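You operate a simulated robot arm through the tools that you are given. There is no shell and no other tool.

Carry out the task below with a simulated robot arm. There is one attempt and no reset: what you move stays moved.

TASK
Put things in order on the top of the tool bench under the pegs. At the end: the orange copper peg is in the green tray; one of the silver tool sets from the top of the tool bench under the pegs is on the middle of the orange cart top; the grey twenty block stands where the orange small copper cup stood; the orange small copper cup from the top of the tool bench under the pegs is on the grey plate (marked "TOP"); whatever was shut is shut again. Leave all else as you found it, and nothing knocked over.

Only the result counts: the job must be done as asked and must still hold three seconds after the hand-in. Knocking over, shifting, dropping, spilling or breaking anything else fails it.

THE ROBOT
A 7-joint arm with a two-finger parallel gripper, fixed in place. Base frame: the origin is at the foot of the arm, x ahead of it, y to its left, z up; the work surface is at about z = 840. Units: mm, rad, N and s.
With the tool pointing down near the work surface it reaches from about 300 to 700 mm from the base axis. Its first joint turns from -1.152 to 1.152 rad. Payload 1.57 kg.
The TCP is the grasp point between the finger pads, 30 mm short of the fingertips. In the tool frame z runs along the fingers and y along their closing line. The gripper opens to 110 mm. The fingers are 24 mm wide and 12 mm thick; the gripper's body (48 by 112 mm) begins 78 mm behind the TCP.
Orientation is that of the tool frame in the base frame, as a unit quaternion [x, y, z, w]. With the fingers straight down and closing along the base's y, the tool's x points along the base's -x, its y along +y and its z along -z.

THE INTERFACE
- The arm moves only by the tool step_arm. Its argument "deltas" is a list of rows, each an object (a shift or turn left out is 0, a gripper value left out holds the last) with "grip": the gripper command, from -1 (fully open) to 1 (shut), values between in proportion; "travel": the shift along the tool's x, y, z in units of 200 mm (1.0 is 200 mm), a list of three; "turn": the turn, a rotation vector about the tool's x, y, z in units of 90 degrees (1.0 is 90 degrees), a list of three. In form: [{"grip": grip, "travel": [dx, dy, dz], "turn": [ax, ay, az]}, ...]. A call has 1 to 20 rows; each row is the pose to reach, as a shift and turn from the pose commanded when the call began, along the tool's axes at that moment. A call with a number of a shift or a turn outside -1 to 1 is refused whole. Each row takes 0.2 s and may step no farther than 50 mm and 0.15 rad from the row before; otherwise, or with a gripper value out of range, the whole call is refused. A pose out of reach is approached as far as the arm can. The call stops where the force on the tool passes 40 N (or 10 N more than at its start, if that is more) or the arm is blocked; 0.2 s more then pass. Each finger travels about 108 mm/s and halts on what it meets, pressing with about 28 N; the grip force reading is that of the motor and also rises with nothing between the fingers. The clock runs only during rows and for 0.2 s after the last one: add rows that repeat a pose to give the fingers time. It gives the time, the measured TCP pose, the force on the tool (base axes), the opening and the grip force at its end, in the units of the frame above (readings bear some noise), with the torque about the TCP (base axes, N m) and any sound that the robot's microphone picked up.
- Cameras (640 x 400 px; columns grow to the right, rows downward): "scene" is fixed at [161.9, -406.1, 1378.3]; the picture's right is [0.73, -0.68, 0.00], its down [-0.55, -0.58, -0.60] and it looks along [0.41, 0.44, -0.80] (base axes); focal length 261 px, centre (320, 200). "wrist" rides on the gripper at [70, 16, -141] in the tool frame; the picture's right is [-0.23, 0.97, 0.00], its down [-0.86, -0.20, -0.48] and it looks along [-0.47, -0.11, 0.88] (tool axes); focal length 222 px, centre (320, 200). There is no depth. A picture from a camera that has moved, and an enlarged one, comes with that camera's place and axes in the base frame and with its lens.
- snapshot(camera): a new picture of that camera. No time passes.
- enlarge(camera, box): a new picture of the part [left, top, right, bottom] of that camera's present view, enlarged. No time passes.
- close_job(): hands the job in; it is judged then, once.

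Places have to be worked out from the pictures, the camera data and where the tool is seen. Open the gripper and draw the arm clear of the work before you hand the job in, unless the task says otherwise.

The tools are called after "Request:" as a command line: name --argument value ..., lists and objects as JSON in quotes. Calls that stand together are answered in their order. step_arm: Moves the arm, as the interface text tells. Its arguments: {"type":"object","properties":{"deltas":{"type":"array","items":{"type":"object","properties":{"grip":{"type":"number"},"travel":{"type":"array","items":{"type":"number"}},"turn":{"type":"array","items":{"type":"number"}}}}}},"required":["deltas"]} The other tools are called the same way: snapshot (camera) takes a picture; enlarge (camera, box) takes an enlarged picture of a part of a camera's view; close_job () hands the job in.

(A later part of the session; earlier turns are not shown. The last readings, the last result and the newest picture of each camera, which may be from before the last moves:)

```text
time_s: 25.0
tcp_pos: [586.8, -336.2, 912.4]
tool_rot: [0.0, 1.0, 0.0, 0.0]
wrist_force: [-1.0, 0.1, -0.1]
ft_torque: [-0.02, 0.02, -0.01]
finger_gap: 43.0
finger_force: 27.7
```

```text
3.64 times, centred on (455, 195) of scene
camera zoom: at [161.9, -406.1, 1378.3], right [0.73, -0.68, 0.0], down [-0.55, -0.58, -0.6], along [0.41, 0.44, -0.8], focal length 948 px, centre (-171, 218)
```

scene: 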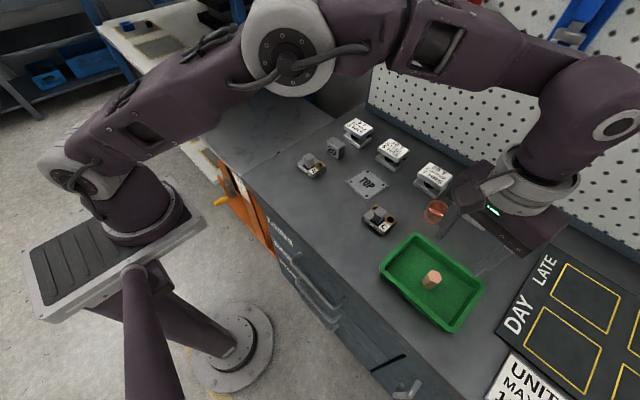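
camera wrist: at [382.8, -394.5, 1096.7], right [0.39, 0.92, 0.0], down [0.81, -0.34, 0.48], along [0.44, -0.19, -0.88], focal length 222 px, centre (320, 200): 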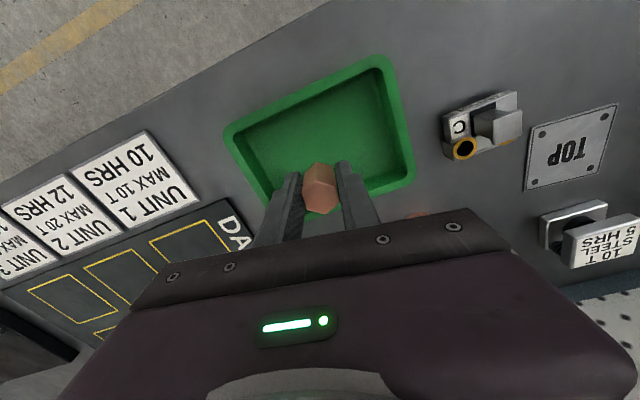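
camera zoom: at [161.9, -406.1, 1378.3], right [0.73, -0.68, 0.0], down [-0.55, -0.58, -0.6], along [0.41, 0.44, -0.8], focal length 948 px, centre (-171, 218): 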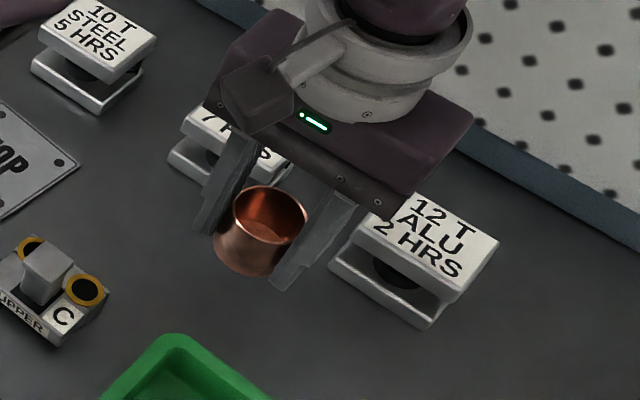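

The cup is secure. I carry it at about z=960 to above the TOP plate, aiming the cup's centre at about (566,-158).

Request:
step_arm --deltas '[{"grip": 1, "travel": [0.03, 0.1, -0.08]}, {"travel": [0.06, 0.25, -0.16]}, {"travel": [0.09, 0.42, -0.24]}, {"travel": [0.12, 0.58, -0.24]}, {"travel": [0.14, 0.74, -0.24]}, {"travel": [0.1465, 0.886, -0.24]}, {"travel": [0.1465, 0.886, -0.24]}]'

Request:
snapshot --camera "wrist"

Request:
enlarge --camera "wrist" --box '[220, 90, 420, 230]'

Request:
enlarge --camera "scene" --box '[310, 120, 440, 230]'

```text
time_s: 26.6
tcp_pos: [558.2, -157.6, 960.0]
tool_rot: [0.0, 1.0, 0.0, 0.001]
wrist_force: [1.1, 0.2, 0.0]
ft_torque: [0.02, -0.02, 0.01]
finger_gap: 42.8
finger_force: 28.0
```

```text
taken
camera wrist: at [486.8, -140.7, 1101.7], right [0.23, 0.97, 0.0], down [0.85, -0.2, 0.48], along [0.47, -0.11, -0.88], focal length 222 px, centre (320, 200)
```

wrist: 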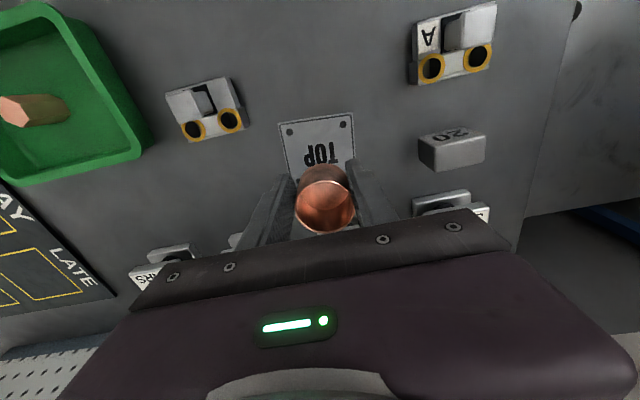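

```text
2.86 times, centred on (320, 160) of wrist
camera zoom: at [486.8, -140.7, 1101.7], right [0.23, 0.97, 0.0], down [0.85, -0.2, 0.48], along [0.47, -0.11, -0.88], focal length 635 px, centre (320, 314)
```

zoom: 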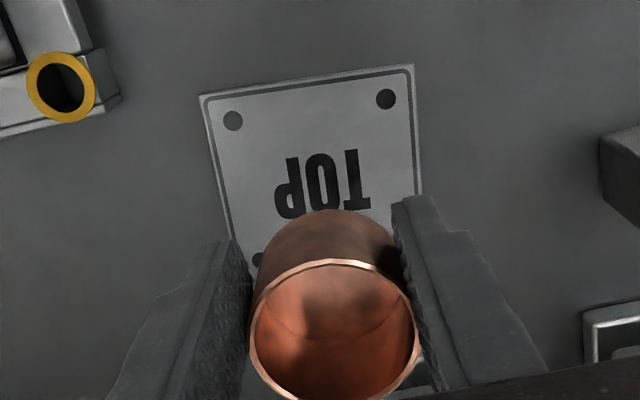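

```text
3.64 times, centred on (375, 175) of scene
camera zoom: at [161.9, -406.1, 1378.3], right [0.73, -0.68, 0.0], down [-0.55, -0.58, -0.6], along [0.41, 0.44, -0.8], focal length 948 px, centre (120, 291)
```

zoom: 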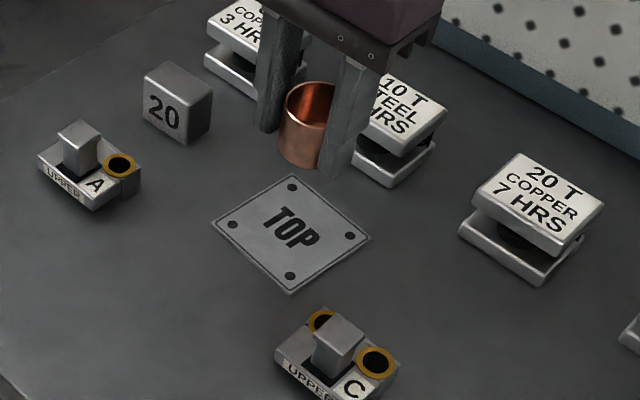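

The cup is over the plate; plate centre is about (566,-157.5) and the cup about (567,-154). I shift 3.5 mm in y and lower to just above the plate.

Request:
step_arm --deltas '[{"grip": 1, "travel": [0, -0.0175, 0.1]}, {"travel": [0, -0.0175, 0.2]}, {"travel": [0, -0.0175, 0.3]}, {"travel": [0, -0.0175, 0.365]}, {"travel": [0, -0.0175, 0.365]}]'

Request:
enlarge --camera "scene" --box '[330, 150, 400, 210]'

Request:
enlarge --camera "wrist" --box '[220, 90, 420, 230]'

```text
time_s: 27.8
tcp_pos: [556.3, -162.0, 885.5]
tool_rot: [0.0, 1.0, 0.0, 0.0]
wrist_force: [-0.3, -0.4, 0.2]
ft_torque: [0.01, -0.04, 0.0]
finger_gap: 42.9
finger_force: 27.8
```

```text
6.67 times, centred on (365, 180) of scene
camera zoom: at [161.9, -406.1, 1378.3], right [0.73, -0.68, 0.0], down [-0.55, -0.58, -0.6], along [0.41, 0.44, -0.8], focal length 1737 px, centre (20, 333)
```

zoom: 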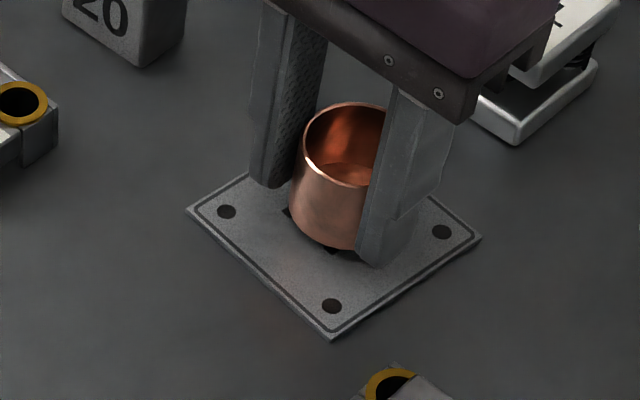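

```text
2.86 times, centred on (320, 160) of wrist
camera zoom: at [485.3, -144.6, 1027.5], right [0.23, 0.97, 0.0], down [0.86, -0.2, 0.48], along [0.47, -0.11, -0.88], focal length 635 px, centre (320, 314)
```

zoom: 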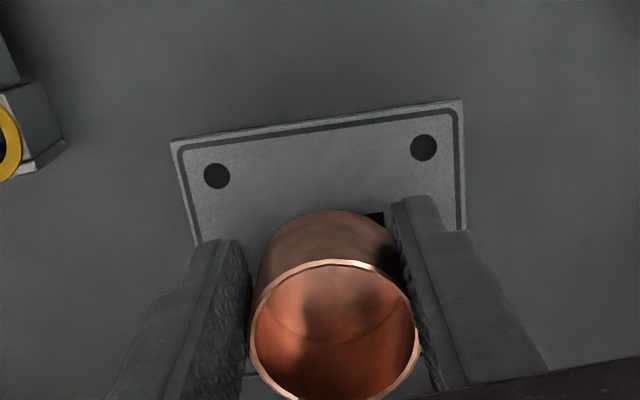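

The cup hovers a few mm above the plate's middle. I lower in 2 mm steps until contact.

Request:
step_arm --deltas '[{"grip": 1, "travel": [0, 0, 0.01]}, {"travel": [0, 0, 0.02]}, {"travel": [0, 0, 0.02]}]'

Request:
step_arm --deltas '[{"grip": 1, "travel": [0, 0, 0.005]}, {"travel": [0, 0, 0.01]}, {"travel": [0, 0, 0.01]}]'

```text
time_s: 28.6
tcp_pos: [555.9, -161.8, 882.7]
tool_rot: [-0.001, 1.0, -0.001, 0.0]
wrist_force: [0.2, -0.6, -0.2]
ft_torque: [-0.04, 0.0, 0.01]
finger_gap: 42.8
finger_force: 28.0
```

```text
time_s: 29.4
tcp_pos: [556.0, -162.6, 881.9]
tool_rot: [0.0, 1.0, 0.0, 0.0]
wrist_force: [0.5, 0.2, 0.1]
ft_torque: [0.0, 0.02, 0.01]
finger_gap: 42.8
finger_force: 28.2
```

No contact yet at z=882; I continue with small steps.

Request:
step_arm --deltas '[{"grip": 1, "travel": [0, 0, 0.005]}, {"travel": [0, 0, 0.01]}, {"travel": [0, 0, 0.01]}]'

Request:
enlarge --camera "scene" --box '[345, 160, 385, 195]'

```text
time_s: 30.2
tcp_pos: [556.4, -163.2, 878.7]
tool_rot: [0.0, 1.0, 0.0, -0.001]
wrist_force: [-1.4, -0.3, 4.4]
ft_torque: [-0.04, -0.01, 0.02]
finger_gap: 42.9
finger_force: 28.3
```

```text
11.43 times, centred on (365, 178) of scene
camera zoom: at [161.8, -406.1, 1378.3], right [0.73, -0.68, 0.0], down [-0.55, -0.58, -0.6], along [0.41, 0.44, -0.8], focal length 2978 px, centre (-194, 457)
```

zoom: 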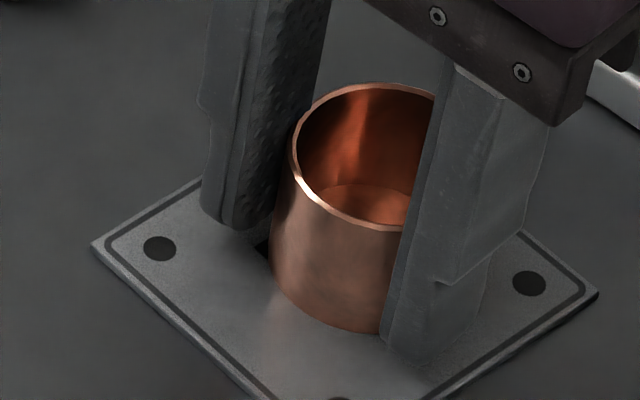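

Contact (about 4.5 N): the cup rests on the plate. I open and withdraw straight up.

Request:
step_arm --deltas '[{"grip": 0.15, "travel": [0, 0, 0]}, {"grip": 0.0, "travel": [0, 0, 0]}, {"grip": -0.15, "travel": [0, 0, 0]}, {"grip": -0.25, "travel": [0, 0, 0]}, {"grip": -0.25, "travel": [0, 0, -0.08]}, {"travel": [0, 0, -0.2]}, {"travel": [0, 0, -0.4]}, {"travel": [0, 0, -0.55]}, {"travel": [0, 0, -0.55]}]'

Request:
snapshot --camera "wrist"

Request:
enlarge --camera "scene" --box '[290, 110, 430, 230]'

```text
time_s: 32.2
tcp_pos: [557.7, -160.9, 990.4]
tool_rot: [0.0, 1.0, 0.0, 0.0]
wrist_force: [-0.4, -0.1, 0.5]
ft_torque: [-0.01, -0.03, 0.04]
finger_gap: 68.8
finger_force: 0.1
```

```text
taken
camera wrist: at [487.3, -144.3, 1131.8], right [0.23, 0.97, 0.0], down [0.85, -0.2, 0.48], along [0.47, -0.11, -0.88], focal length 222 px, centre (320, 200)
```

wrist: 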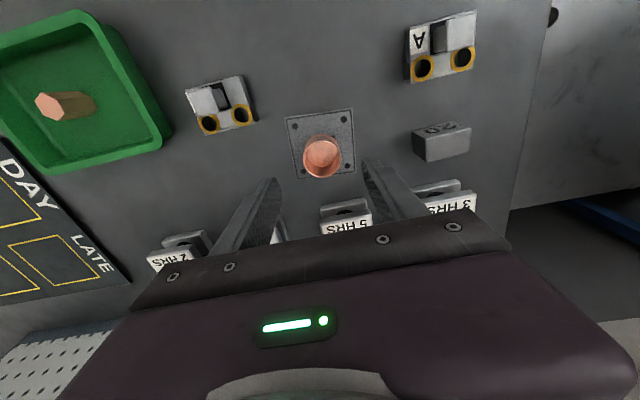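

```text
3.33 times, centred on (360, 170) of scene
camera zoom: at [161.9, -406.1, 1378.3], right [0.73, -0.68, 0.0], down [-0.55, -0.58, -0.6], along [0.41, 0.44, -0.8], focal length 868 px, centre (187, 300)
```

zoom: 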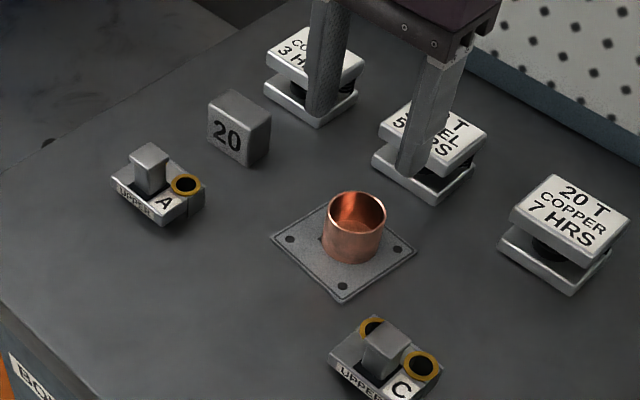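

The cup stands on the plate. Next is the "20" block: I move to hover over it.

Request:
step_arm --deltas '[{"grip": -0.6, "travel": [-0.02, 0.14, 0]}, {"travel": [-0.04, 0.3, 0]}, {"travel": [-0.06, 0.46, 0]}, {"travel": [-0.09, 0.62, 0]}, {"travel": [-0.11, 0.71, 0]}, {"travel": [-0.11, 0.71, 0.05]}, {"travel": [-0.11, 0.71, 0.05]}]'

Request:
snapshot --camera "wrist"

Request:
enlarge --camera "wrist" --box '[250, 90, 390, 230]'

Request:
enlarge --camera "scene" --box '[310, 120, 370, 170]'

```text
time_s: 33.8
tcp_pos: [577.7, -18.8, 980.3]
tool_rot: [-0.001, 1.0, 0.0, 0.0]
wrist_force: [-0.8, -0.9, -0.6]
ft_torque: [-0.02, 0.01, -0.02]
finger_gap: 88.1
finger_force: 0.1
```

```text
taken
camera wrist: at [508.1, -2.1, 1121.4], right [0.23, 0.97, 0.0], down [0.86, -0.2, 0.48], along [0.47, -0.11, -0.88], focal length 222 px, centre (320, 200)
```

wrist: 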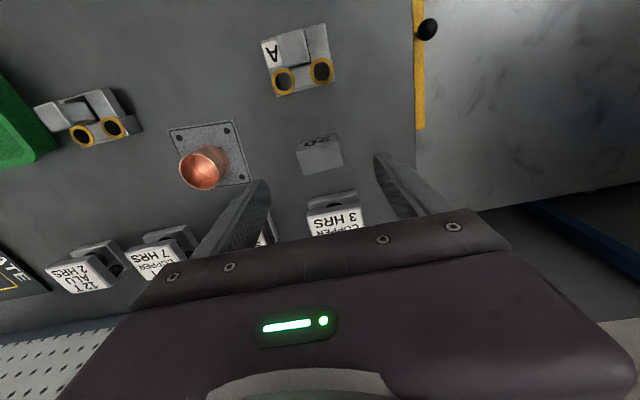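

```text
2.86 times, centred on (320, 160) of wrist
camera zoom: at [508.1, -2.1, 1121.4], right [0.23, 0.97, 0.0], down [0.86, -0.2, 0.48], along [0.47, -0.11, -0.88], focal length 635 px, centre (320, 314)
```

zoom: 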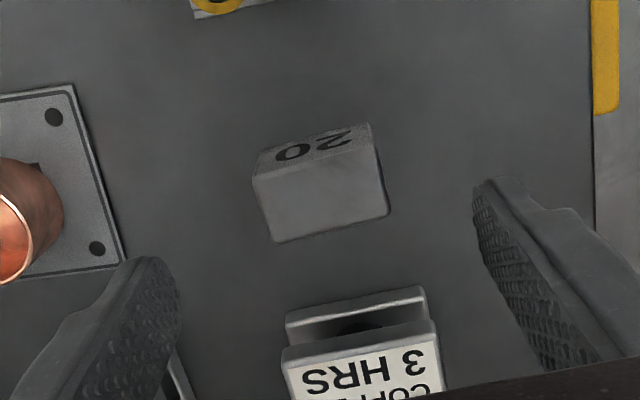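

```text
8.00 times, centred on (340, 145) of scene
camera zoom: at [161.9, -406.1, 1378.3], right [0.73, -0.68, 0.0], down [-0.55, -0.58, -0.6], along [0.41, 0.44, -0.8], focal length 2084 px, centre (160, 640)
```

zoom: 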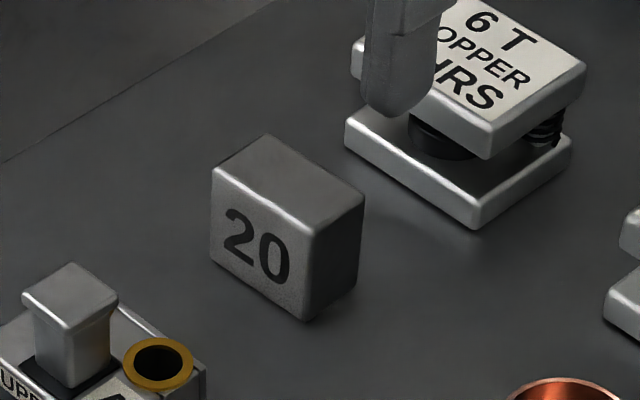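

The block spans about x 571–600, y -43 to +5, with its top at 878 (48 × 28 × 38 mm) and is nearly square to the base axes. Its new place is at the edge of reach, so I grip it 8 mm inboard of its centre. I descend straight down.

Request:
step_arm --deltas '[{"grip": -0.5, "travel": [0, 0, 0.15]}, {"travel": [0, 0, 0.3]}, {"travel": [0, 0, 0.4]}, {"travel": [0, 0, 0.47]}, {"travel": [0, 0, 0.515]}, {"travel": [0, 0, 0.515]}]'

Request:
enlarge --camera "wrist" --box '[220, 90, 420, 230]'

Request:
enlarge --camera "scene" --box '[300, 110, 380, 170]'

```text
time_s: 35.2
tcp_pos: [580.2, -18.6, 876.4]
tool_rot: [0.0, 1.0, -0.001, 0.0]
wrist_force: [0.1, 0.1, 0.3]
ft_torque: [-0.01, 0.03, 0.0]
finger_gap: 82.5
finger_force: 0.1
```

```text
2.86 times, centred on (320, 160) of wrist
camera zoom: at [508.8, -2.7, 1017.9], right [0.23, 0.97, 0.0], down [0.86, -0.2, 0.48], along [0.47, -0.11, -0.88], focal length 635 px, centre (320, 314)
```

zoom: 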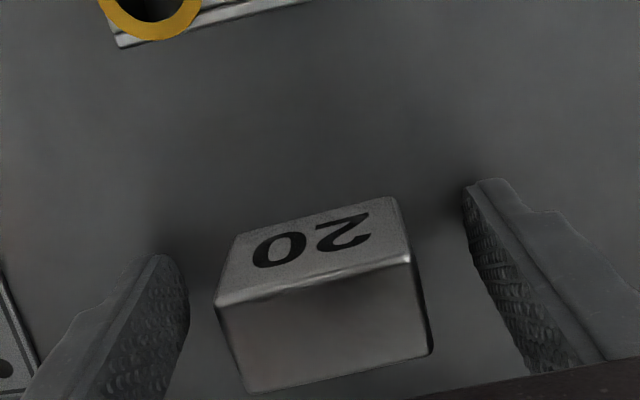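

```text
6.67 times, centred on (340, 140) of scene
camera zoom: at [161.9, -406.1, 1378.3], right [0.73, -0.68, 0.0], down [-0.55, -0.58, -0.6], along [0.41, 0.44, -0.8], focal length 1737 px, centre (187, 600)
```

zoom: 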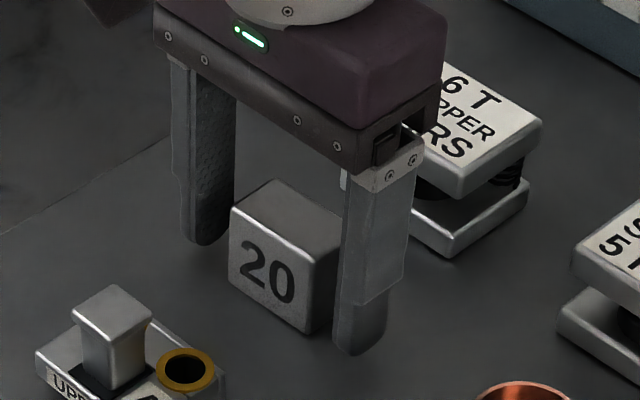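

The block is centred between the fingers in y, about 8 mm outboard in x as intended. I close on it.

Request:
step_arm --deltas '[{"grip": -0.1, "travel": [0, 0, 0]}, {"grip": 0.05, "travel": [0, 0, 0]}, {"grip": 0.1, "travel": [0, 0, 0]}, {"grip": 0.15, "travel": [0, 0, 0]}, {"grip": 0.3, "travel": [0, 0, 0]}, {"grip": 1, "travel": [0, 0, 0]}, {"grip": 1, "travel": [0, 0, 0]}]'

Request:
enlarge --camera "wrist" --box '[220, 90, 420, 230]'

```text
time_s: 36.8
tcp_pos: [579.6, -19.6, 877.0]
tool_rot: [-0.001, 1.0, 0.0, 0.0]
wrist_force: [0.1, 0.5, 0.0]
ft_torque: [0.01, -0.05, 0.03]
finger_gap: 49.8
finger_force: 28.1
```

```text
2.86 times, centred on (320, 160) of wrist
camera zoom: at [508.8, -2.6, 1018.1], right [0.23, 0.97, 0.0], down [0.86, -0.2, 0.48], along [0.47, -0.11, -0.88], focal length 635 px, centre (320, 314)
```

zoom: 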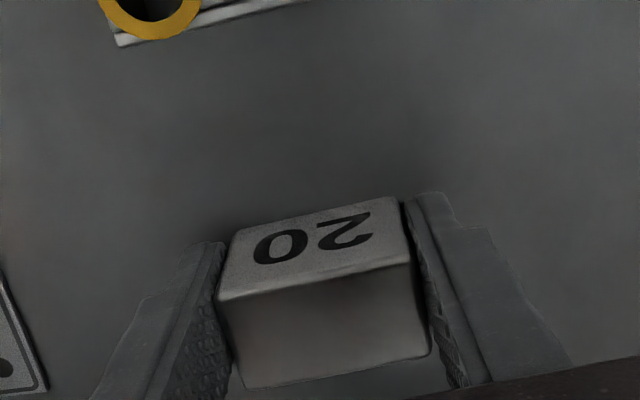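

The block is held (gap 49.8 mm). I lift it 84 mm and carry it over and past the cup.

Request:
step_arm --deltas '[{"grip": 1, "travel": [0, 0, -0.1]}, {"travel": [0, 0, -0.3]}, {"travel": [0, 0, -0.45]}, {"travel": [0.02, -0.2, -0.5]}, {"travel": [0.04, -0.4, -0.5]}, {"travel": [0.06, -0.6, -0.5]}, {"travel": [0.08, -0.8, -0.5]}, {"travel": [0.1, -0.99, -0.5]}, {"travel": [0.1, -0.99, -0.5]}]'

Request:
enlarge --camera "wrist" --box '[220, 90, 420, 230]'

```text
time_s: 38.8
tcp_pos: [560.0, -218.1, 976.9]
tool_rot: [-0.001, 1.0, 0.0, -0.001]
wrist_force: [0.4, 0.0, -5.4]
ft_torque: [0.04, 0.01, -0.03]
finger_gap: 50.0
finger_force: 28.1
```

```text
2.86 times, centred on (320, 160) of wrist
camera zoom: at [488.2, -201.4, 1117.7], right [0.23, 0.97, 0.0], down [0.86, -0.2, 0.48], along [0.47, -0.11, -0.88], focal length 635 px, centre (320, 314)
```

zoom: 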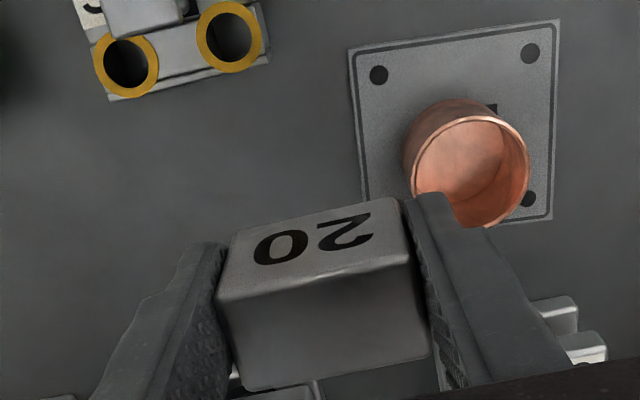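

The hold is firm (block weight about 5.4 N). I continue to (572,-330) and lower to about z=897, with the block's foot about 20 mm above the bench.

Request:
step_arm --deltas '[{"grip": 1, "travel": [-0.01, -0.2, 0]}, {"travel": [-0.03, -0.4, 0]}, {"travel": [-0.06, -0.58, 0]}, {"travel": [-0.06, -0.58, 0.15]}, {"travel": [-0.06, -0.58, 0.3]}, {"travel": [-0.06, -0.58, 0.4]}, {"travel": [-0.06, -0.58, 0.4]}]'

Request:
enlarge --camera "wrist" --box '[220, 90, 420, 230]'

Request:
enlarge --camera "scene" --box '[390, 140, 520, 250]'

```text
time_s: 40.4
tcp_pos: [569.5, -334.3, 893.7]
tool_rot: [0.0, 1.0, -0.001, 0.0]
wrist_force: [0.4, -0.3, -5.7]
ft_torque: [0.04, 0.05, 0.02]
finger_gap: 49.8
finger_force: 28.3
```

```text
2.86 times, centred on (320, 160) of wrist
camera zoom: at [499.3, -317.7, 1034.5], right [0.23, 0.97, 0.0], down [0.86, -0.2, 0.48], along [0.47, -0.11, -0.88], focal length 635 px, centre (320, 314)
```

zoom: 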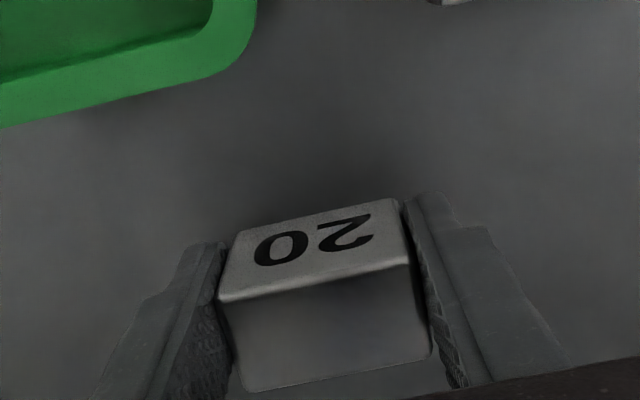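

```text
3.64 times, centred on (455, 195) of scene
camera zoom: at [162.0, -406.1, 1378.3], right [0.73, -0.68, 0.0], down [-0.55, -0.58, -0.6], along [0.41, 0.44, -0.8], focal length 948 px, centre (-171, 218)
```

zoom: 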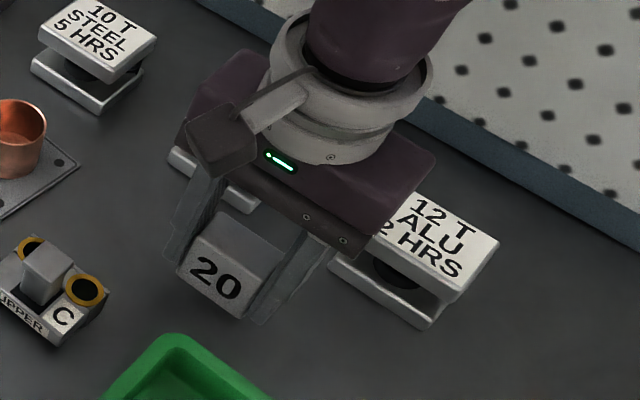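

I lower to 4 mm above the bench and extend outward toward the cup's old spot.

Request:
step_arm --deltas '[{"grip": 1, "travel": [0, -0.021, 0.03]}, {"travel": [-0.02, -0.021, 0.063]}, {"travel": [-0.06, -0.021, 0.063]}, {"travel": [-0.1, -0.021, 0.063]}, {"travel": [-0.125, -0.021, 0.063]}, {"travel": [-0.125, -0.021, 0.063]}]'

Request:
enlarge --camera "wrist" --box '[220, 90, 420, 230]'

Request:
enlarge --camera "scene" --box '[410, 150, 510, 235]'

```text
time_s: 41.8
tcp_pos: [590.6, -330.0, 878.1]
tool_rot: [-0.014, 1.0, 0.005, -0.009]
wrist_force: [2.1, -1.6, 1.9]
ft_torque: [-0.17, -0.22, 0.03]
finger_gap: 50.1
finger_force: 28.2
out of reach, approached as far as the arm can: row 4, 5
```

```text
2.86 times, centred on (320, 160) of wrist
camera zoom: at [522.6, -316.8, 1020.2], right [0.2, 0.98, 0.01], down [0.87, -0.18, 0.46], along [0.45, -0.09, -0.89], focal length 635 px, centre (320, 314)
```

zoom: 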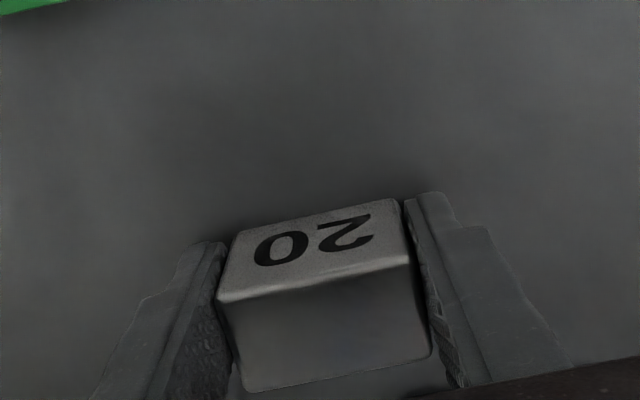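

```text
4.71 times, centred on (460, 192) of scene
camera zoom: at [161.9, -406.1, 1378.3], right [0.73, -0.68, 0.0], down [-0.55, -0.58, -0.6], along [0.41, 0.44, -0.8], focal length 1226 px, centre (-339, 235)
```

zoom: 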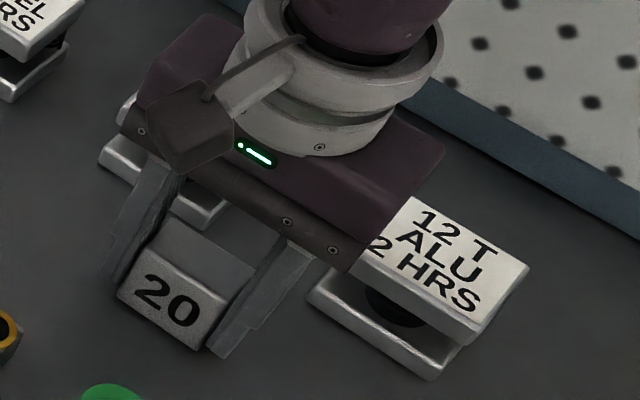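

The solver lagged near the reach limit: measured (590.6,-330) with a slight tilt, block edge lightly touching. I raise 4 mm and hold the pose for a few rows so the arm settles upright.

Request:
step_arm --deltas '[{"grip": 1, "travel": [0.01, 0, -0.02]}, {"travel": [0.01, 0, -0.02]}, {"travel": [0.01, 0, -0.02]}, {"travel": [0.01, 0, -0.02]}]'

Request:
enlarge --camera "wrist" --box '[220, 90, 420, 230]'

```text
time_s: 42.8
tcp_pos: [594.7, -337.7, 886.3]
tool_rot: [-0.001, 1.0, 0.001, 0.001]
wrist_force: [-0.8, 0.1, -5.0]
ft_torque: [-0.01, 0.0, -0.01]
finger_gap: 49.9
finger_force: 28.2
```

```text
2.86 times, centred on (320, 160) of wrist
camera zoom: at [523.5, -320.8, 1028.5], right [0.23, 0.97, 0.0], down [0.85, -0.2, 0.48], along [0.47, -0.11, -0.88], focal length 635 px, centre (320, 314)
```

zoom: 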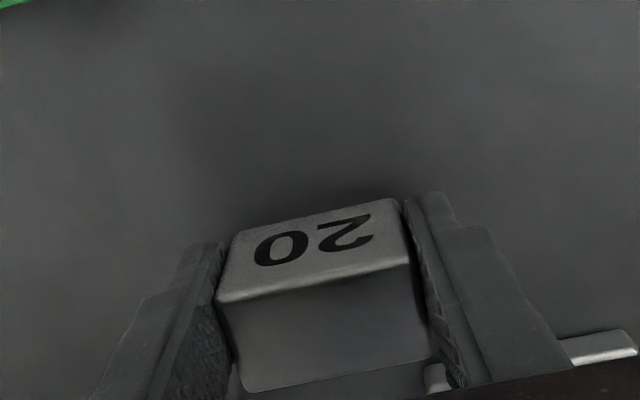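

Now upright at (594.7,-337.7,886), so the block's centre is about (602,-337.5). I lower it straight down in small steps.

Request:
step_arm --deltas '[{"grip": 1, "travel": [0, 0, 0.01]}, {"travel": [0, 0, 0.02]}, {"travel": [0, 0, 0.03]}, {"travel": [0, 0, 0.03]}, {"travel": [0, 0, 0.03]}]'

Request:
step_arm --deltas '[{"grip": 1, "travel": [0, 0, 0.005]}, {"travel": [0, 0, 0.005]}, {"travel": [0, 0, 0.005]}]'

```text
time_s: 44.0
tcp_pos: [593.2, -340.2, 881.1]
tool_rot: [0.0, 1.0, 0.0, 0.0]
wrist_force: [0.9, -0.6, -5.4]
ft_torque: [-0.02, 0.05, -0.01]
finger_gap: 49.8
finger_force: 28.2
```

```text
time_s: 44.8
tcp_pos: [593.4, -338.1, 880.0]
tool_rot: [0.0, 1.0, -0.001, 0.0]
wrist_force: [0.5, -0.2, -4.9]
ft_torque: [0.03, 0.03, -0.02]
finger_gap: 50.0
finger_force: 27.6
```

Still hanging free (about -5 N). I continue down in 1–2 mm steps.

Request:
step_arm --deltas '[{"grip": 1, "travel": [-0.005, 0, 0.005]}, {"travel": [-0.005, 0, 0.01]}, {"travel": [-0.005, 0, 0.01]}]'

Request:
step_arm --deltas '[{"grip": 1, "travel": [0, 0, 0.005]}, {"travel": [0, 0, 0.005]}, {"travel": [0, 0, 0.005]}]'

```text
time_s: 45.6
tcp_pos: [595.4, -337.9, 878.7]
tool_rot: [0.0, 1.0, 0.0, 0.001]
wrist_force: [-0.3, 0.1, -4.6]
ft_torque: [-0.03, -0.01, -0.01]
finger_gap: 49.9
finger_force: 27.8
```

```text
time_s: 46.4
tcp_pos: [594.8, -337.9, 876.7]
tool_rot: [0.0, 1.0, 0.0, 0.0]
wrist_force: [-1.4, -0.2, 0.0]
ft_torque: [0.08, -0.06, 0.01]
finger_gap: 49.9
finger_force: 27.5
```

The weight is now carried by the bench (force went from -5 to 0 N). I check the position before releasing.

Request:
enlarge --camera "wrist" --box '[220, 90, 420, 230]'

Request:
enlarge --camera "scene" --box '[410, 150, 510, 235]'

```text
2.86 times, centred on (320, 160) of wrist
camera zoom: at [524.2, -320.9, 1018.2], right [0.23, 0.97, 0.0], down [0.85, -0.2, 0.48], along [0.47, -0.11, -0.88], focal length 635 px, centre (320, 314)
```

zoom: 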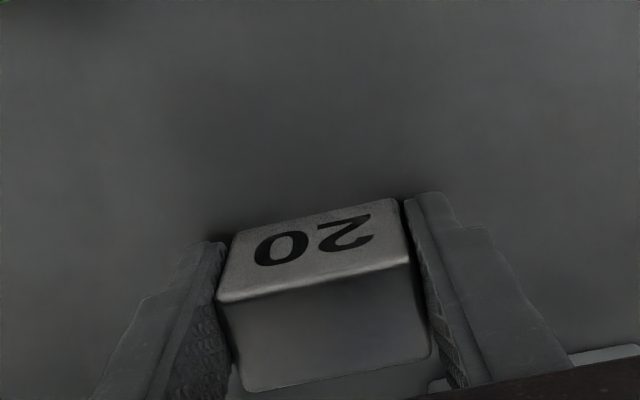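

```text
4.71 times, centred on (460, 192) of scene
camera zoom: at [161.9, -406.1, 1378.3], right [0.73, -0.68, 0.0], down [-0.55, -0.58, -0.6], along [0.41, 0.44, -0.8], focal length 1226 px, centre (-339, 235)
```

zoom: 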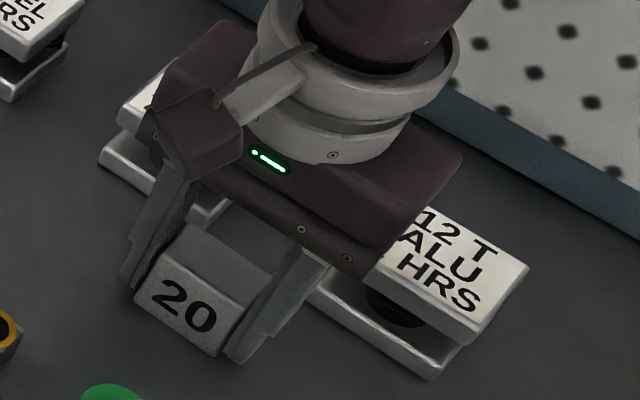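

Block and cup footprints agree to within a couple of mm in both views. I release and withdraw up and slightly inward.

Request:
step_arm --deltas '[{"grip": 0.05, "travel": [0, 0, 0]}, {"grip": -0.05, "travel": [0, 0, 0]}, {"grip": -0.2, "travel": [0, 0, 0]}, {"grip": -0.3, "travel": [0, 0, 0]}, {"grip": -0.3, "travel": [0.03, 0, -0.05]}, {"travel": [0.08, 0, -0.15]}, {"travel": [0.15, 0, -0.3]}, {"travel": [0.2, 0.05, -0.45]}, {"travel": [0.2, 0.05, -0.45]}]'

Request:
snapshot --camera "wrist"

Request:
enlarge --camera "scene" --box '[410, 150, 510, 235]'

```text
time_s: 48.4
tcp_pos: [555.5, -328.2, 968.1]
tool_rot: [-0.001, 1.0, 0.0, 0.0]
wrist_force: [-0.9, 0.5, 0.7]
ft_torque: [-0.04, -0.01, -0.03]
finger_gap: 71.3
finger_force: 0.1
```

```text
taken
camera wrist: at [484.8, -311.1, 1109.8], right [0.23, 0.97, 0.0], down [0.86, -0.2, 0.48], along [0.47, -0.11, -0.88], focal length 222 px, centre (320, 200)
```

wrist: 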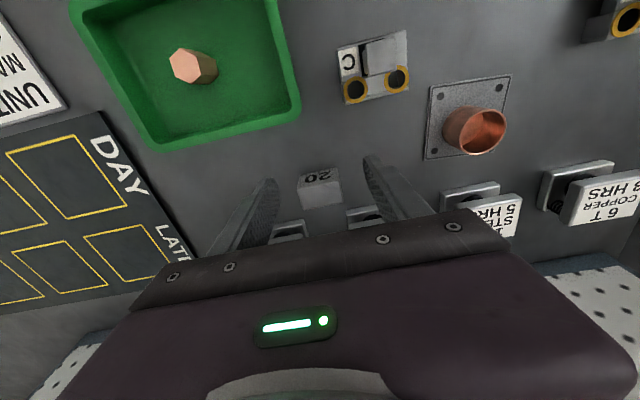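

```text
4.71 times, centred on (460, 192) of scene
camera zoom: at [161.8, -406.1, 1378.3], right [0.73, -0.68, 0.0], down [-0.55, -0.58, -0.6], along [0.41, 0.44, -0.8], focal length 1226 px, centre (-339, 235)
```

zoom: 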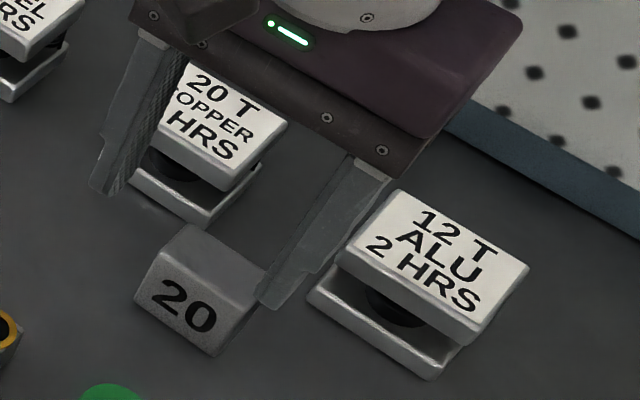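

The block stands where the cup was. Now I survey the cart before handling a tool set: I raise the arm and swing toward the cart side.

Request:
step_arm --deltas '[{"grip": -0.3, "travel": [0.1, 0.1, -0.15]}, {"travel": [0.2, 0.25, -0.3]}, {"travel": [0.3, 0.45, -0.4]}, {"travel": [0.4, 0.65, -0.4]}, {"travel": [0.45, 0.85, -0.4]}, {"travel": [0.5, 1.0, -0.4]}]'

Request:
step_arm --deltas '[{"grip": -0.3, "travel": [0, 0.2, 0]}, {"travel": [0, 0.4, 0]}, {"travel": [0, 0.6, 0]}, {"travel": [0, 0.8, 0]}, {"travel": [0, 1.0, 0]}]'

Request:
step_arm --deltas '[{"grip": -0.3, "travel": [0, 0.2, 0]}, {"travel": [0, 0.4, 0]}, {"travel": [0, 0.6, 0]}, {"travel": [0, 0.6, 0]}]'

Request:
snapshot --camera "wrist"

Request:
snapshot --camera "scene"

```text
time_s: 49.8
tcp_pos: [453.6, -128.4, 1048.8]
tool_rot: [0.001, 1.0, 0.0, 0.0]
wrist_force: [0.4, 0.2, -0.4]
ft_torque: [0.0, -0.03, 0.0]
finger_gap: 71.5
finger_force: 0.2
```

```text
time_s: 51.0
tcp_pos: [454.3, 71.2, 1047.4]
tool_rot: [0.002, 1.0, 0.0, 0.001]
wrist_force: [0.1, -0.4, 0.6]
ft_torque: [-0.02, -0.03, -0.01]
finger_gap: 71.3
finger_force: 0.1
```

```text
time_s: 52.0
tcp_pos: [454.2, 191.5, 1048.8]
tool_rot: [0.0, 1.0, 0.0, 0.0]
wrist_force: [0.2, 0.2, -0.2]
ft_torque: [0.0, 0.01, -0.01]
finger_gap: 71.1
finger_force: 0.1
```

```text
taken
camera wrist: at [383.5, 208.6, 1190.4], right [0.23, 0.97, 0.0], down [0.86, -0.2, 0.48], along [0.47, -0.11, -0.88], focal length 222 px, centre (320, 200)
```

wrist: 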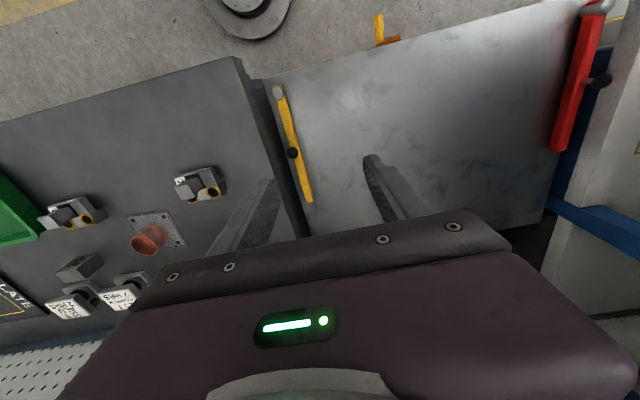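

```text
taken
```

scene: 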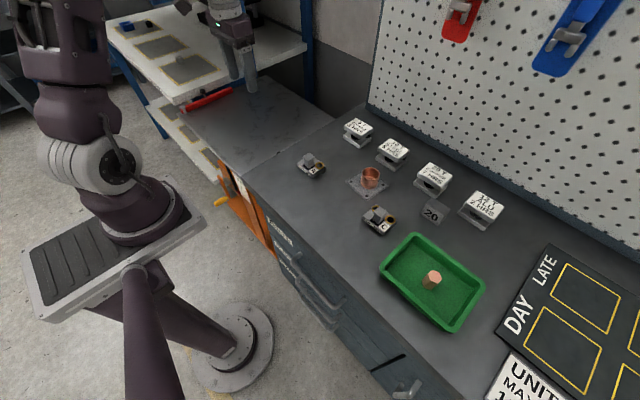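

The cart top is clearly visible: lower than the bench, with a yellow bar along its bench side and a red one along its far side. I enlarge for measurement.

Request:
enlarge --camera "wrist" --box '[220, 40, 440, 240]'

Request:
enlarge --camera "wrist" --box '[420, 0, 640, 250]'

Request:
enlarge --camera "scene" --box '[160, 60, 360, 185]'

```text
2.00 times, centred on (330, 140) of wrist
camera zoom: at [383.5, 208.6, 1190.4], right [0.23, 0.97, 0.0], down [0.86, -0.2, 0.48], along [0.47, -0.11, -0.88], focal length 444 px, centre (300, 320)
```

zoom: 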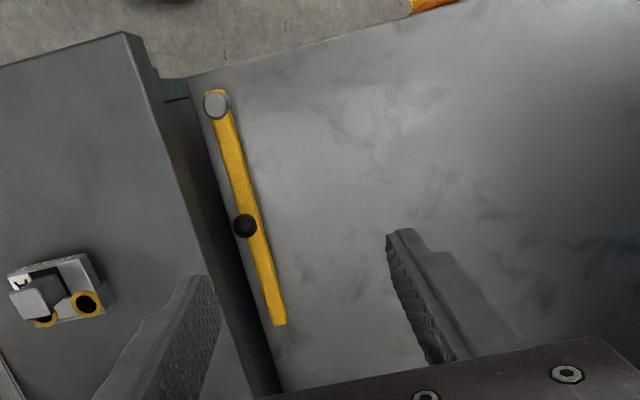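

```text
1.60 times, centred on (530, 125) of wrist
camera zoom: at [383.5, 208.6, 1190.4], right [0.23, 0.97, 0.0], down [0.86, -0.2, 0.48], along [0.47, -0.11, -0.88], focal length 355 px, centre (-16, 320)
```

zoom: 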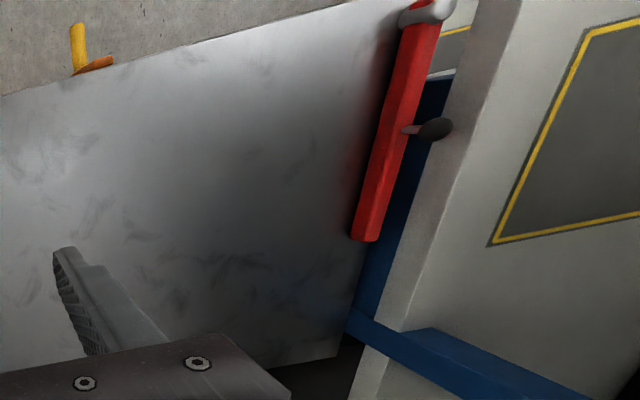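

```text
3.20 times, centred on (260, 122) of scene
camera zoom: at [161.9, -406.1, 1378.3], right [0.73, -0.68, 0.0], down [-0.55, -0.58, -0.6], along [0.41, 0.44, -0.8], focal length 834 px, centre (512, 448)
```

zoom: 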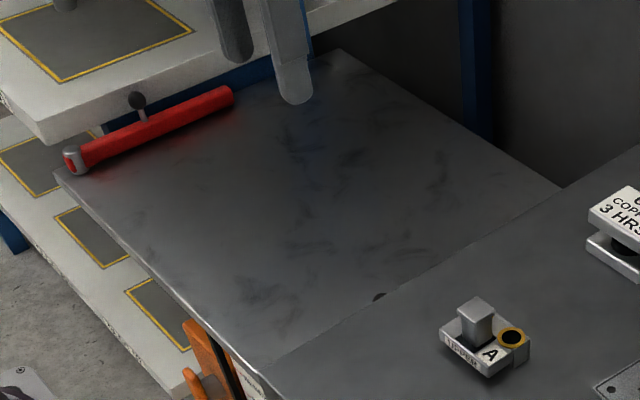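

Triangulating the yellow bar's pivot from two wrist views gives z≈771, so the cart top is roughly 745–755, spanning about x 360–800 and y 115–660. I move over the cart for a better overhead look.

Request:
step_arm --deltas '[{"grip": -0.3, "travel": [0, 0.2, 0]}, {"travel": [0, 0.4, 0]}, {"travel": [0, 0.6, 0]}, {"travel": [0, 0.75, 0]}, {"travel": [0, 0.75, 0]}]'

Request:
snapshot --camera "wrist"

Request:
enlarge --camera "wrist" --box '[380, 0, 560, 280]'

Request:
enlarge --camera "wrist" --box '[100, 60, 340, 240]'

```text
time_s: 53.2
tcp_pos: [455.6, 341.7, 1048.1]
tool_rot: [0.001, 1.0, 0.001, 0.001]
wrist_force: [-0.8, 0.7, 0.3]
ft_torque: [0.0, -0.02, 0.01]
finger_gap: 71.6
finger_force: 0.1
```

```text
taken
camera wrist: at [385.8, 358.5, 1189.5], right [0.23, 0.97, 0.0], down [0.86, -0.2, 0.48], along [0.47, -0.11, -0.88], focal length 222 px, centre (320, 200)
```

wrist: 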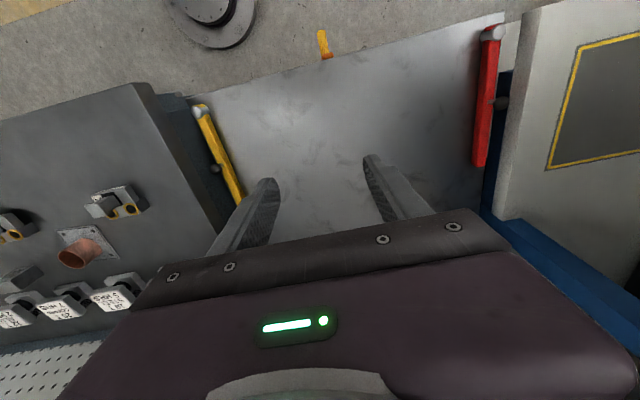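

```text
1.43 times, centred on (470, 140) of wrist
camera zoom: at [385.8, 358.5, 1189.5], right [0.23, 0.97, 0.0], down [0.86, -0.2, 0.48], along [0.47, -0.11, -0.88], focal length 317 px, centre (106, 286)
```

zoom: 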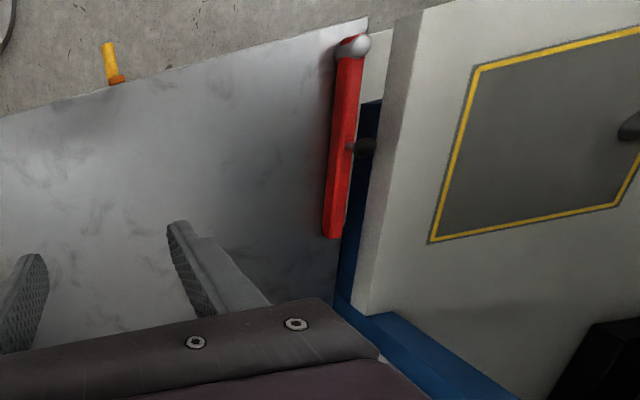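

```text
2.22 times, centred on (220, 150) of wrist
camera zoom: at [385.8, 358.5, 1189.5], right [0.23, 0.97, 0.0], down [0.86, -0.2, 0.48], along [0.47, -0.11, -0.88], focal length 494 px, centre (542, 311)
```

zoom: 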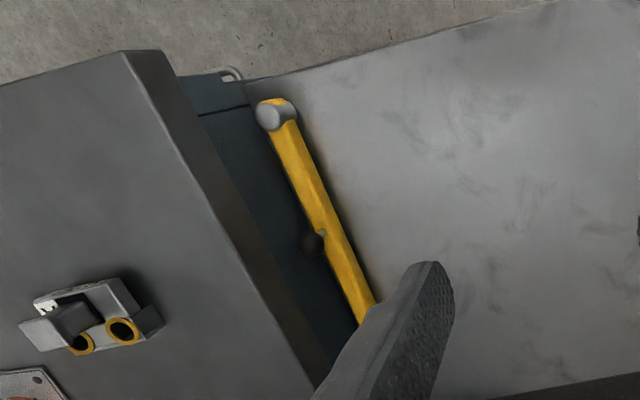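

Good agreement: the cart top is at z≈742, x from 360.5 to 808, y from 113.5 to 660, so its middle is about (584,387), 700 mm from the base axis. I'll probably need a slight outward tilt to reach it. Next I go back to look closely at the 6 T tool set.

Request:
step_arm --deltas '[{"grip": -0.3, "travel": [-0.05, -0.2, 0]}, {"travel": [-0.15, -0.4, 0]}, {"travel": [-0.25, -0.6, 0]}, {"travel": [-0.35, -0.8, 0]}, {"travel": [-0.45, -1.0, 0]}]'

Request:
step_arm --deltas '[{"grip": -1, "travel": [-0.08, -0.2, 0]}, {"travel": [-0.16, -0.4, 0.05]}, {"travel": [-0.24, -0.6, 0.1]}, {"travel": [-0.32, -0.8, 0.2]}, {"travel": [-0.4, -0.8, 0.3]}, {"travel": [-0.4, -0.8, 0.3]}]'

Request:
snapshot --camera "wrist"

Request:
enlarge --camera "wrist" --box '[240, 100, 400, 240]'

Request:
enlarge --camera "scene" --box '[330, 105, 410, 165]'

```text
time_s: 54.4
tcp_pos: [543.8, 142.3, 1048.8]
tool_rot: [0.0, 1.0, 0.0, 0.0]
wrist_force: [-0.7, -0.4, -0.2]
ft_torque: [0.03, 0.06, 0.0]
finger_gap: 71.6
finger_force: 0.1
```

```text
time_s: 55.8
tcp_pos: [623.6, -17.8, 987.6]
tool_rot: [0.0, 1.0, 0.0, 0.001]
wrist_force: [-0.2, -0.3, 0.1]
ft_torque: [0.01, 0.02, 0.07]
finger_gap: 110.0
finger_force: 0.1
```

```text
taken
camera wrist: at [553.2, -1.6, 1129.4], right [0.23, 0.97, 0.0], down [0.85, -0.2, 0.48], along [0.47, -0.11, -0.88], focal length 222 px, centre (320, 200)
```

wrist: 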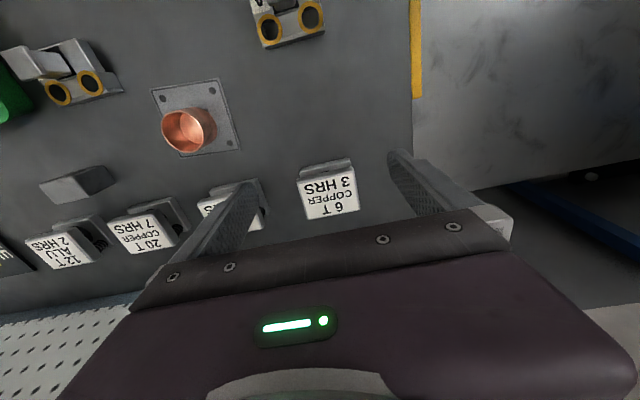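

```text
2.86 times, centred on (320, 170) of wrist
camera zoom: at [553.2, -1.6, 1129.4], right [0.23, 0.97, 0.0], down [0.85, -0.2, 0.48], along [0.47, -0.11, -0.88], focal length 635 px, centre (320, 286)
```

zoom: 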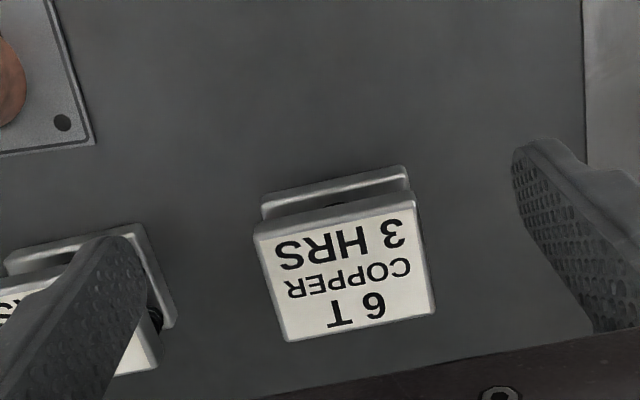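

```text
6.67 times, centred on (370, 135) of scene
camera zoom: at [161.9, -406.1, 1378.3], right [0.73, -0.68, 0.0], down [-0.55, -0.58, -0.6], along [0.41, 0.44, -0.8], focal length 1737 px, centre (-13, 633)
```

zoom: 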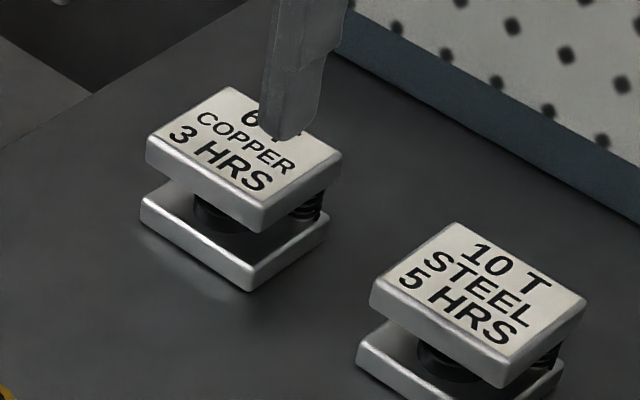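

The 6 T set measures about x 651–704, y -53 to 16, with its top at z≈891, centred near (678,-19). I tilt the gripper 8° outward in the x–z plane, which is harmless for gripping its ±y sides and buys reach on the cart. Then I move above it.

Request:
step_arm --deltas '[{"grip": -0.8, "travel": [-0.08, 0, 0.02], "turn": [0, -0.045, 0]}, {"travel": [-0.17, -0.005, 0.08], "turn": [0, -0.0889, 0]}, {"travel": [-0.252, -0.005, 0.138], "turn": [0, -0.0889, 0]}, {"travel": [-0.252, -0.005, 0.138], "turn": [0, -0.0889, 0]}, {"travel": [-0.252, -0.005, 0.138], "turn": [0, -0.0889, 0]}]'

Request:
enlarge --camera "wrist" --box '[220, 100, 420, 240]'

Request:
enlarge --camera "scene" --box '[320, 80, 430, 170]'

```text
time_s: 57.0
tcp_pos: [674.0, -19.3, 959.2]
tool_rot: [0.0, 0.998, 0.0, 0.07]
wrist_force: [-0.3, 1.3, 0.3]
ft_torque: [0.0, -0.01, 0.0]
finger_gap: 98.8
finger_force: 0.1
```

```text
2.86 times, centred on (320, 170) of wrist
camera zoom: at [584.6, -2.7, 1089.2], right [0.23, 0.97, 0.03], down [0.78, -0.2, 0.59], along [0.58, -0.11, -0.8], focal length 635 px, centre (320, 286)
```

zoom: 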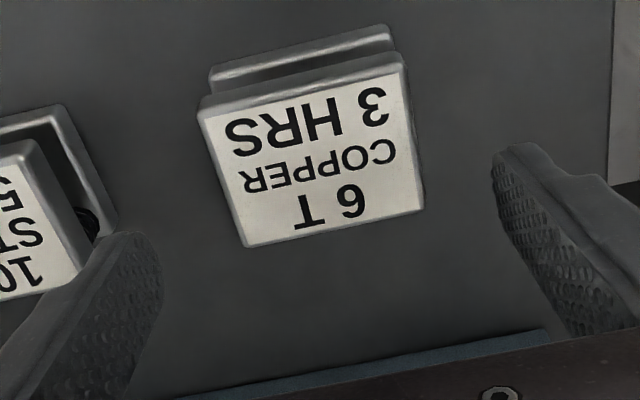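

```text
4.44 times, centred on (375, 125) of scene
camera zoom: at [161.9, -406.1, 1378.3], right [0.73, -0.68, 0.0], down [-0.55, -0.58, -0.6], along [0.41, 0.44, -0.8], focal length 1158 px, centre (76, 533)
```

zoom: 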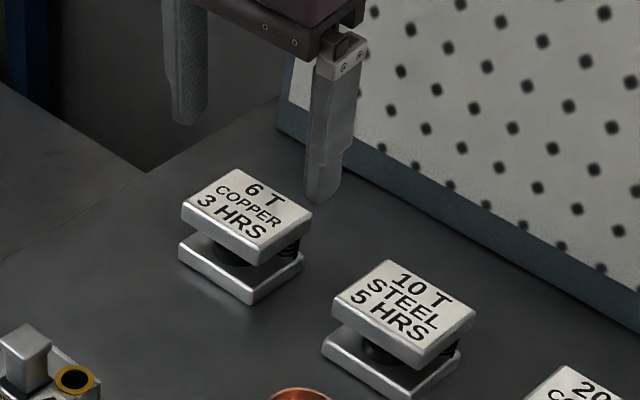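

The set's centre is measured again as (677,-18.5), well centred between the open fingers. I descend vertically 82 mm, decomposed along the tilted tool axes.

Request:
step_arm --deltas '[{"grip": -0.75, "travel": [0.014, 0.003, 0.1]}, {"travel": [0.028, 0.003, 0.2]}, {"travel": [0.042, 0.003, 0.3]}, {"travel": [0.05, 0.003, 0.36]}, {"travel": [0.0565, 0.003, 0.402]}, {"travel": [0.0565, 0.003, 0.402]}]'

Request:
enlarge --camera "wrist" --box '[220, 100, 420, 240]'

Request:
enlarge --camera "scene" --box '[320, 80, 430, 170]'

```text
time_s: 58.4
tcp_pos: [673.4, -19.2, 879.8]
tool_rot: [-0.001, 0.998, 0.0, 0.07]
wrist_force: [0.4, -0.1, 0.1]
ft_torque: [-0.01, -0.01, 0.02]
finger_gap: 96.0
finger_force: 0.0
```

```text
2.86 times, centred on (320, 170) of wrist
camera zoom: at [584.7, -1.3, 1008.9], right [0.23, 0.97, 0.03], down [0.78, -0.2, 0.59], along [0.58, -0.11, -0.8], focal length 635 px, centre (320, 286)
```

zoom: 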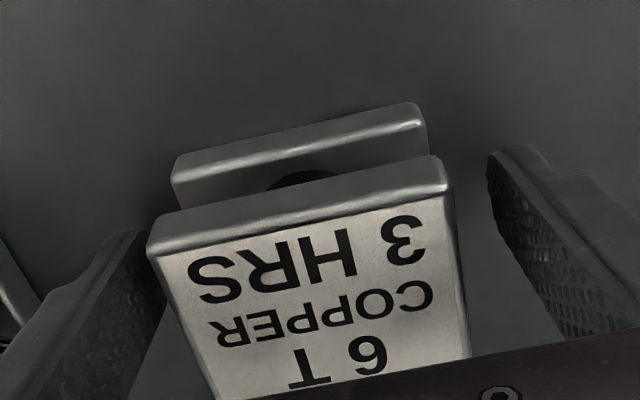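

```text
4.44 times, centred on (375, 125) of scene
camera zoom: at [161.9, -406.1, 1378.3], right [0.73, -0.68, 0.0], down [-0.55, -0.58, -0.6], along [0.41, 0.44, -0.8], focal length 1158 px, centre (76, 533)
```

zoom: 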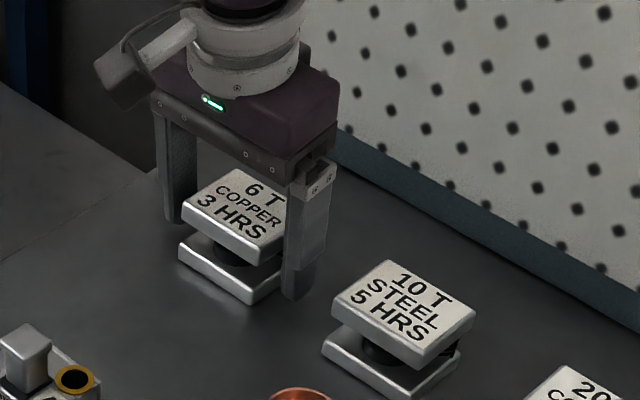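

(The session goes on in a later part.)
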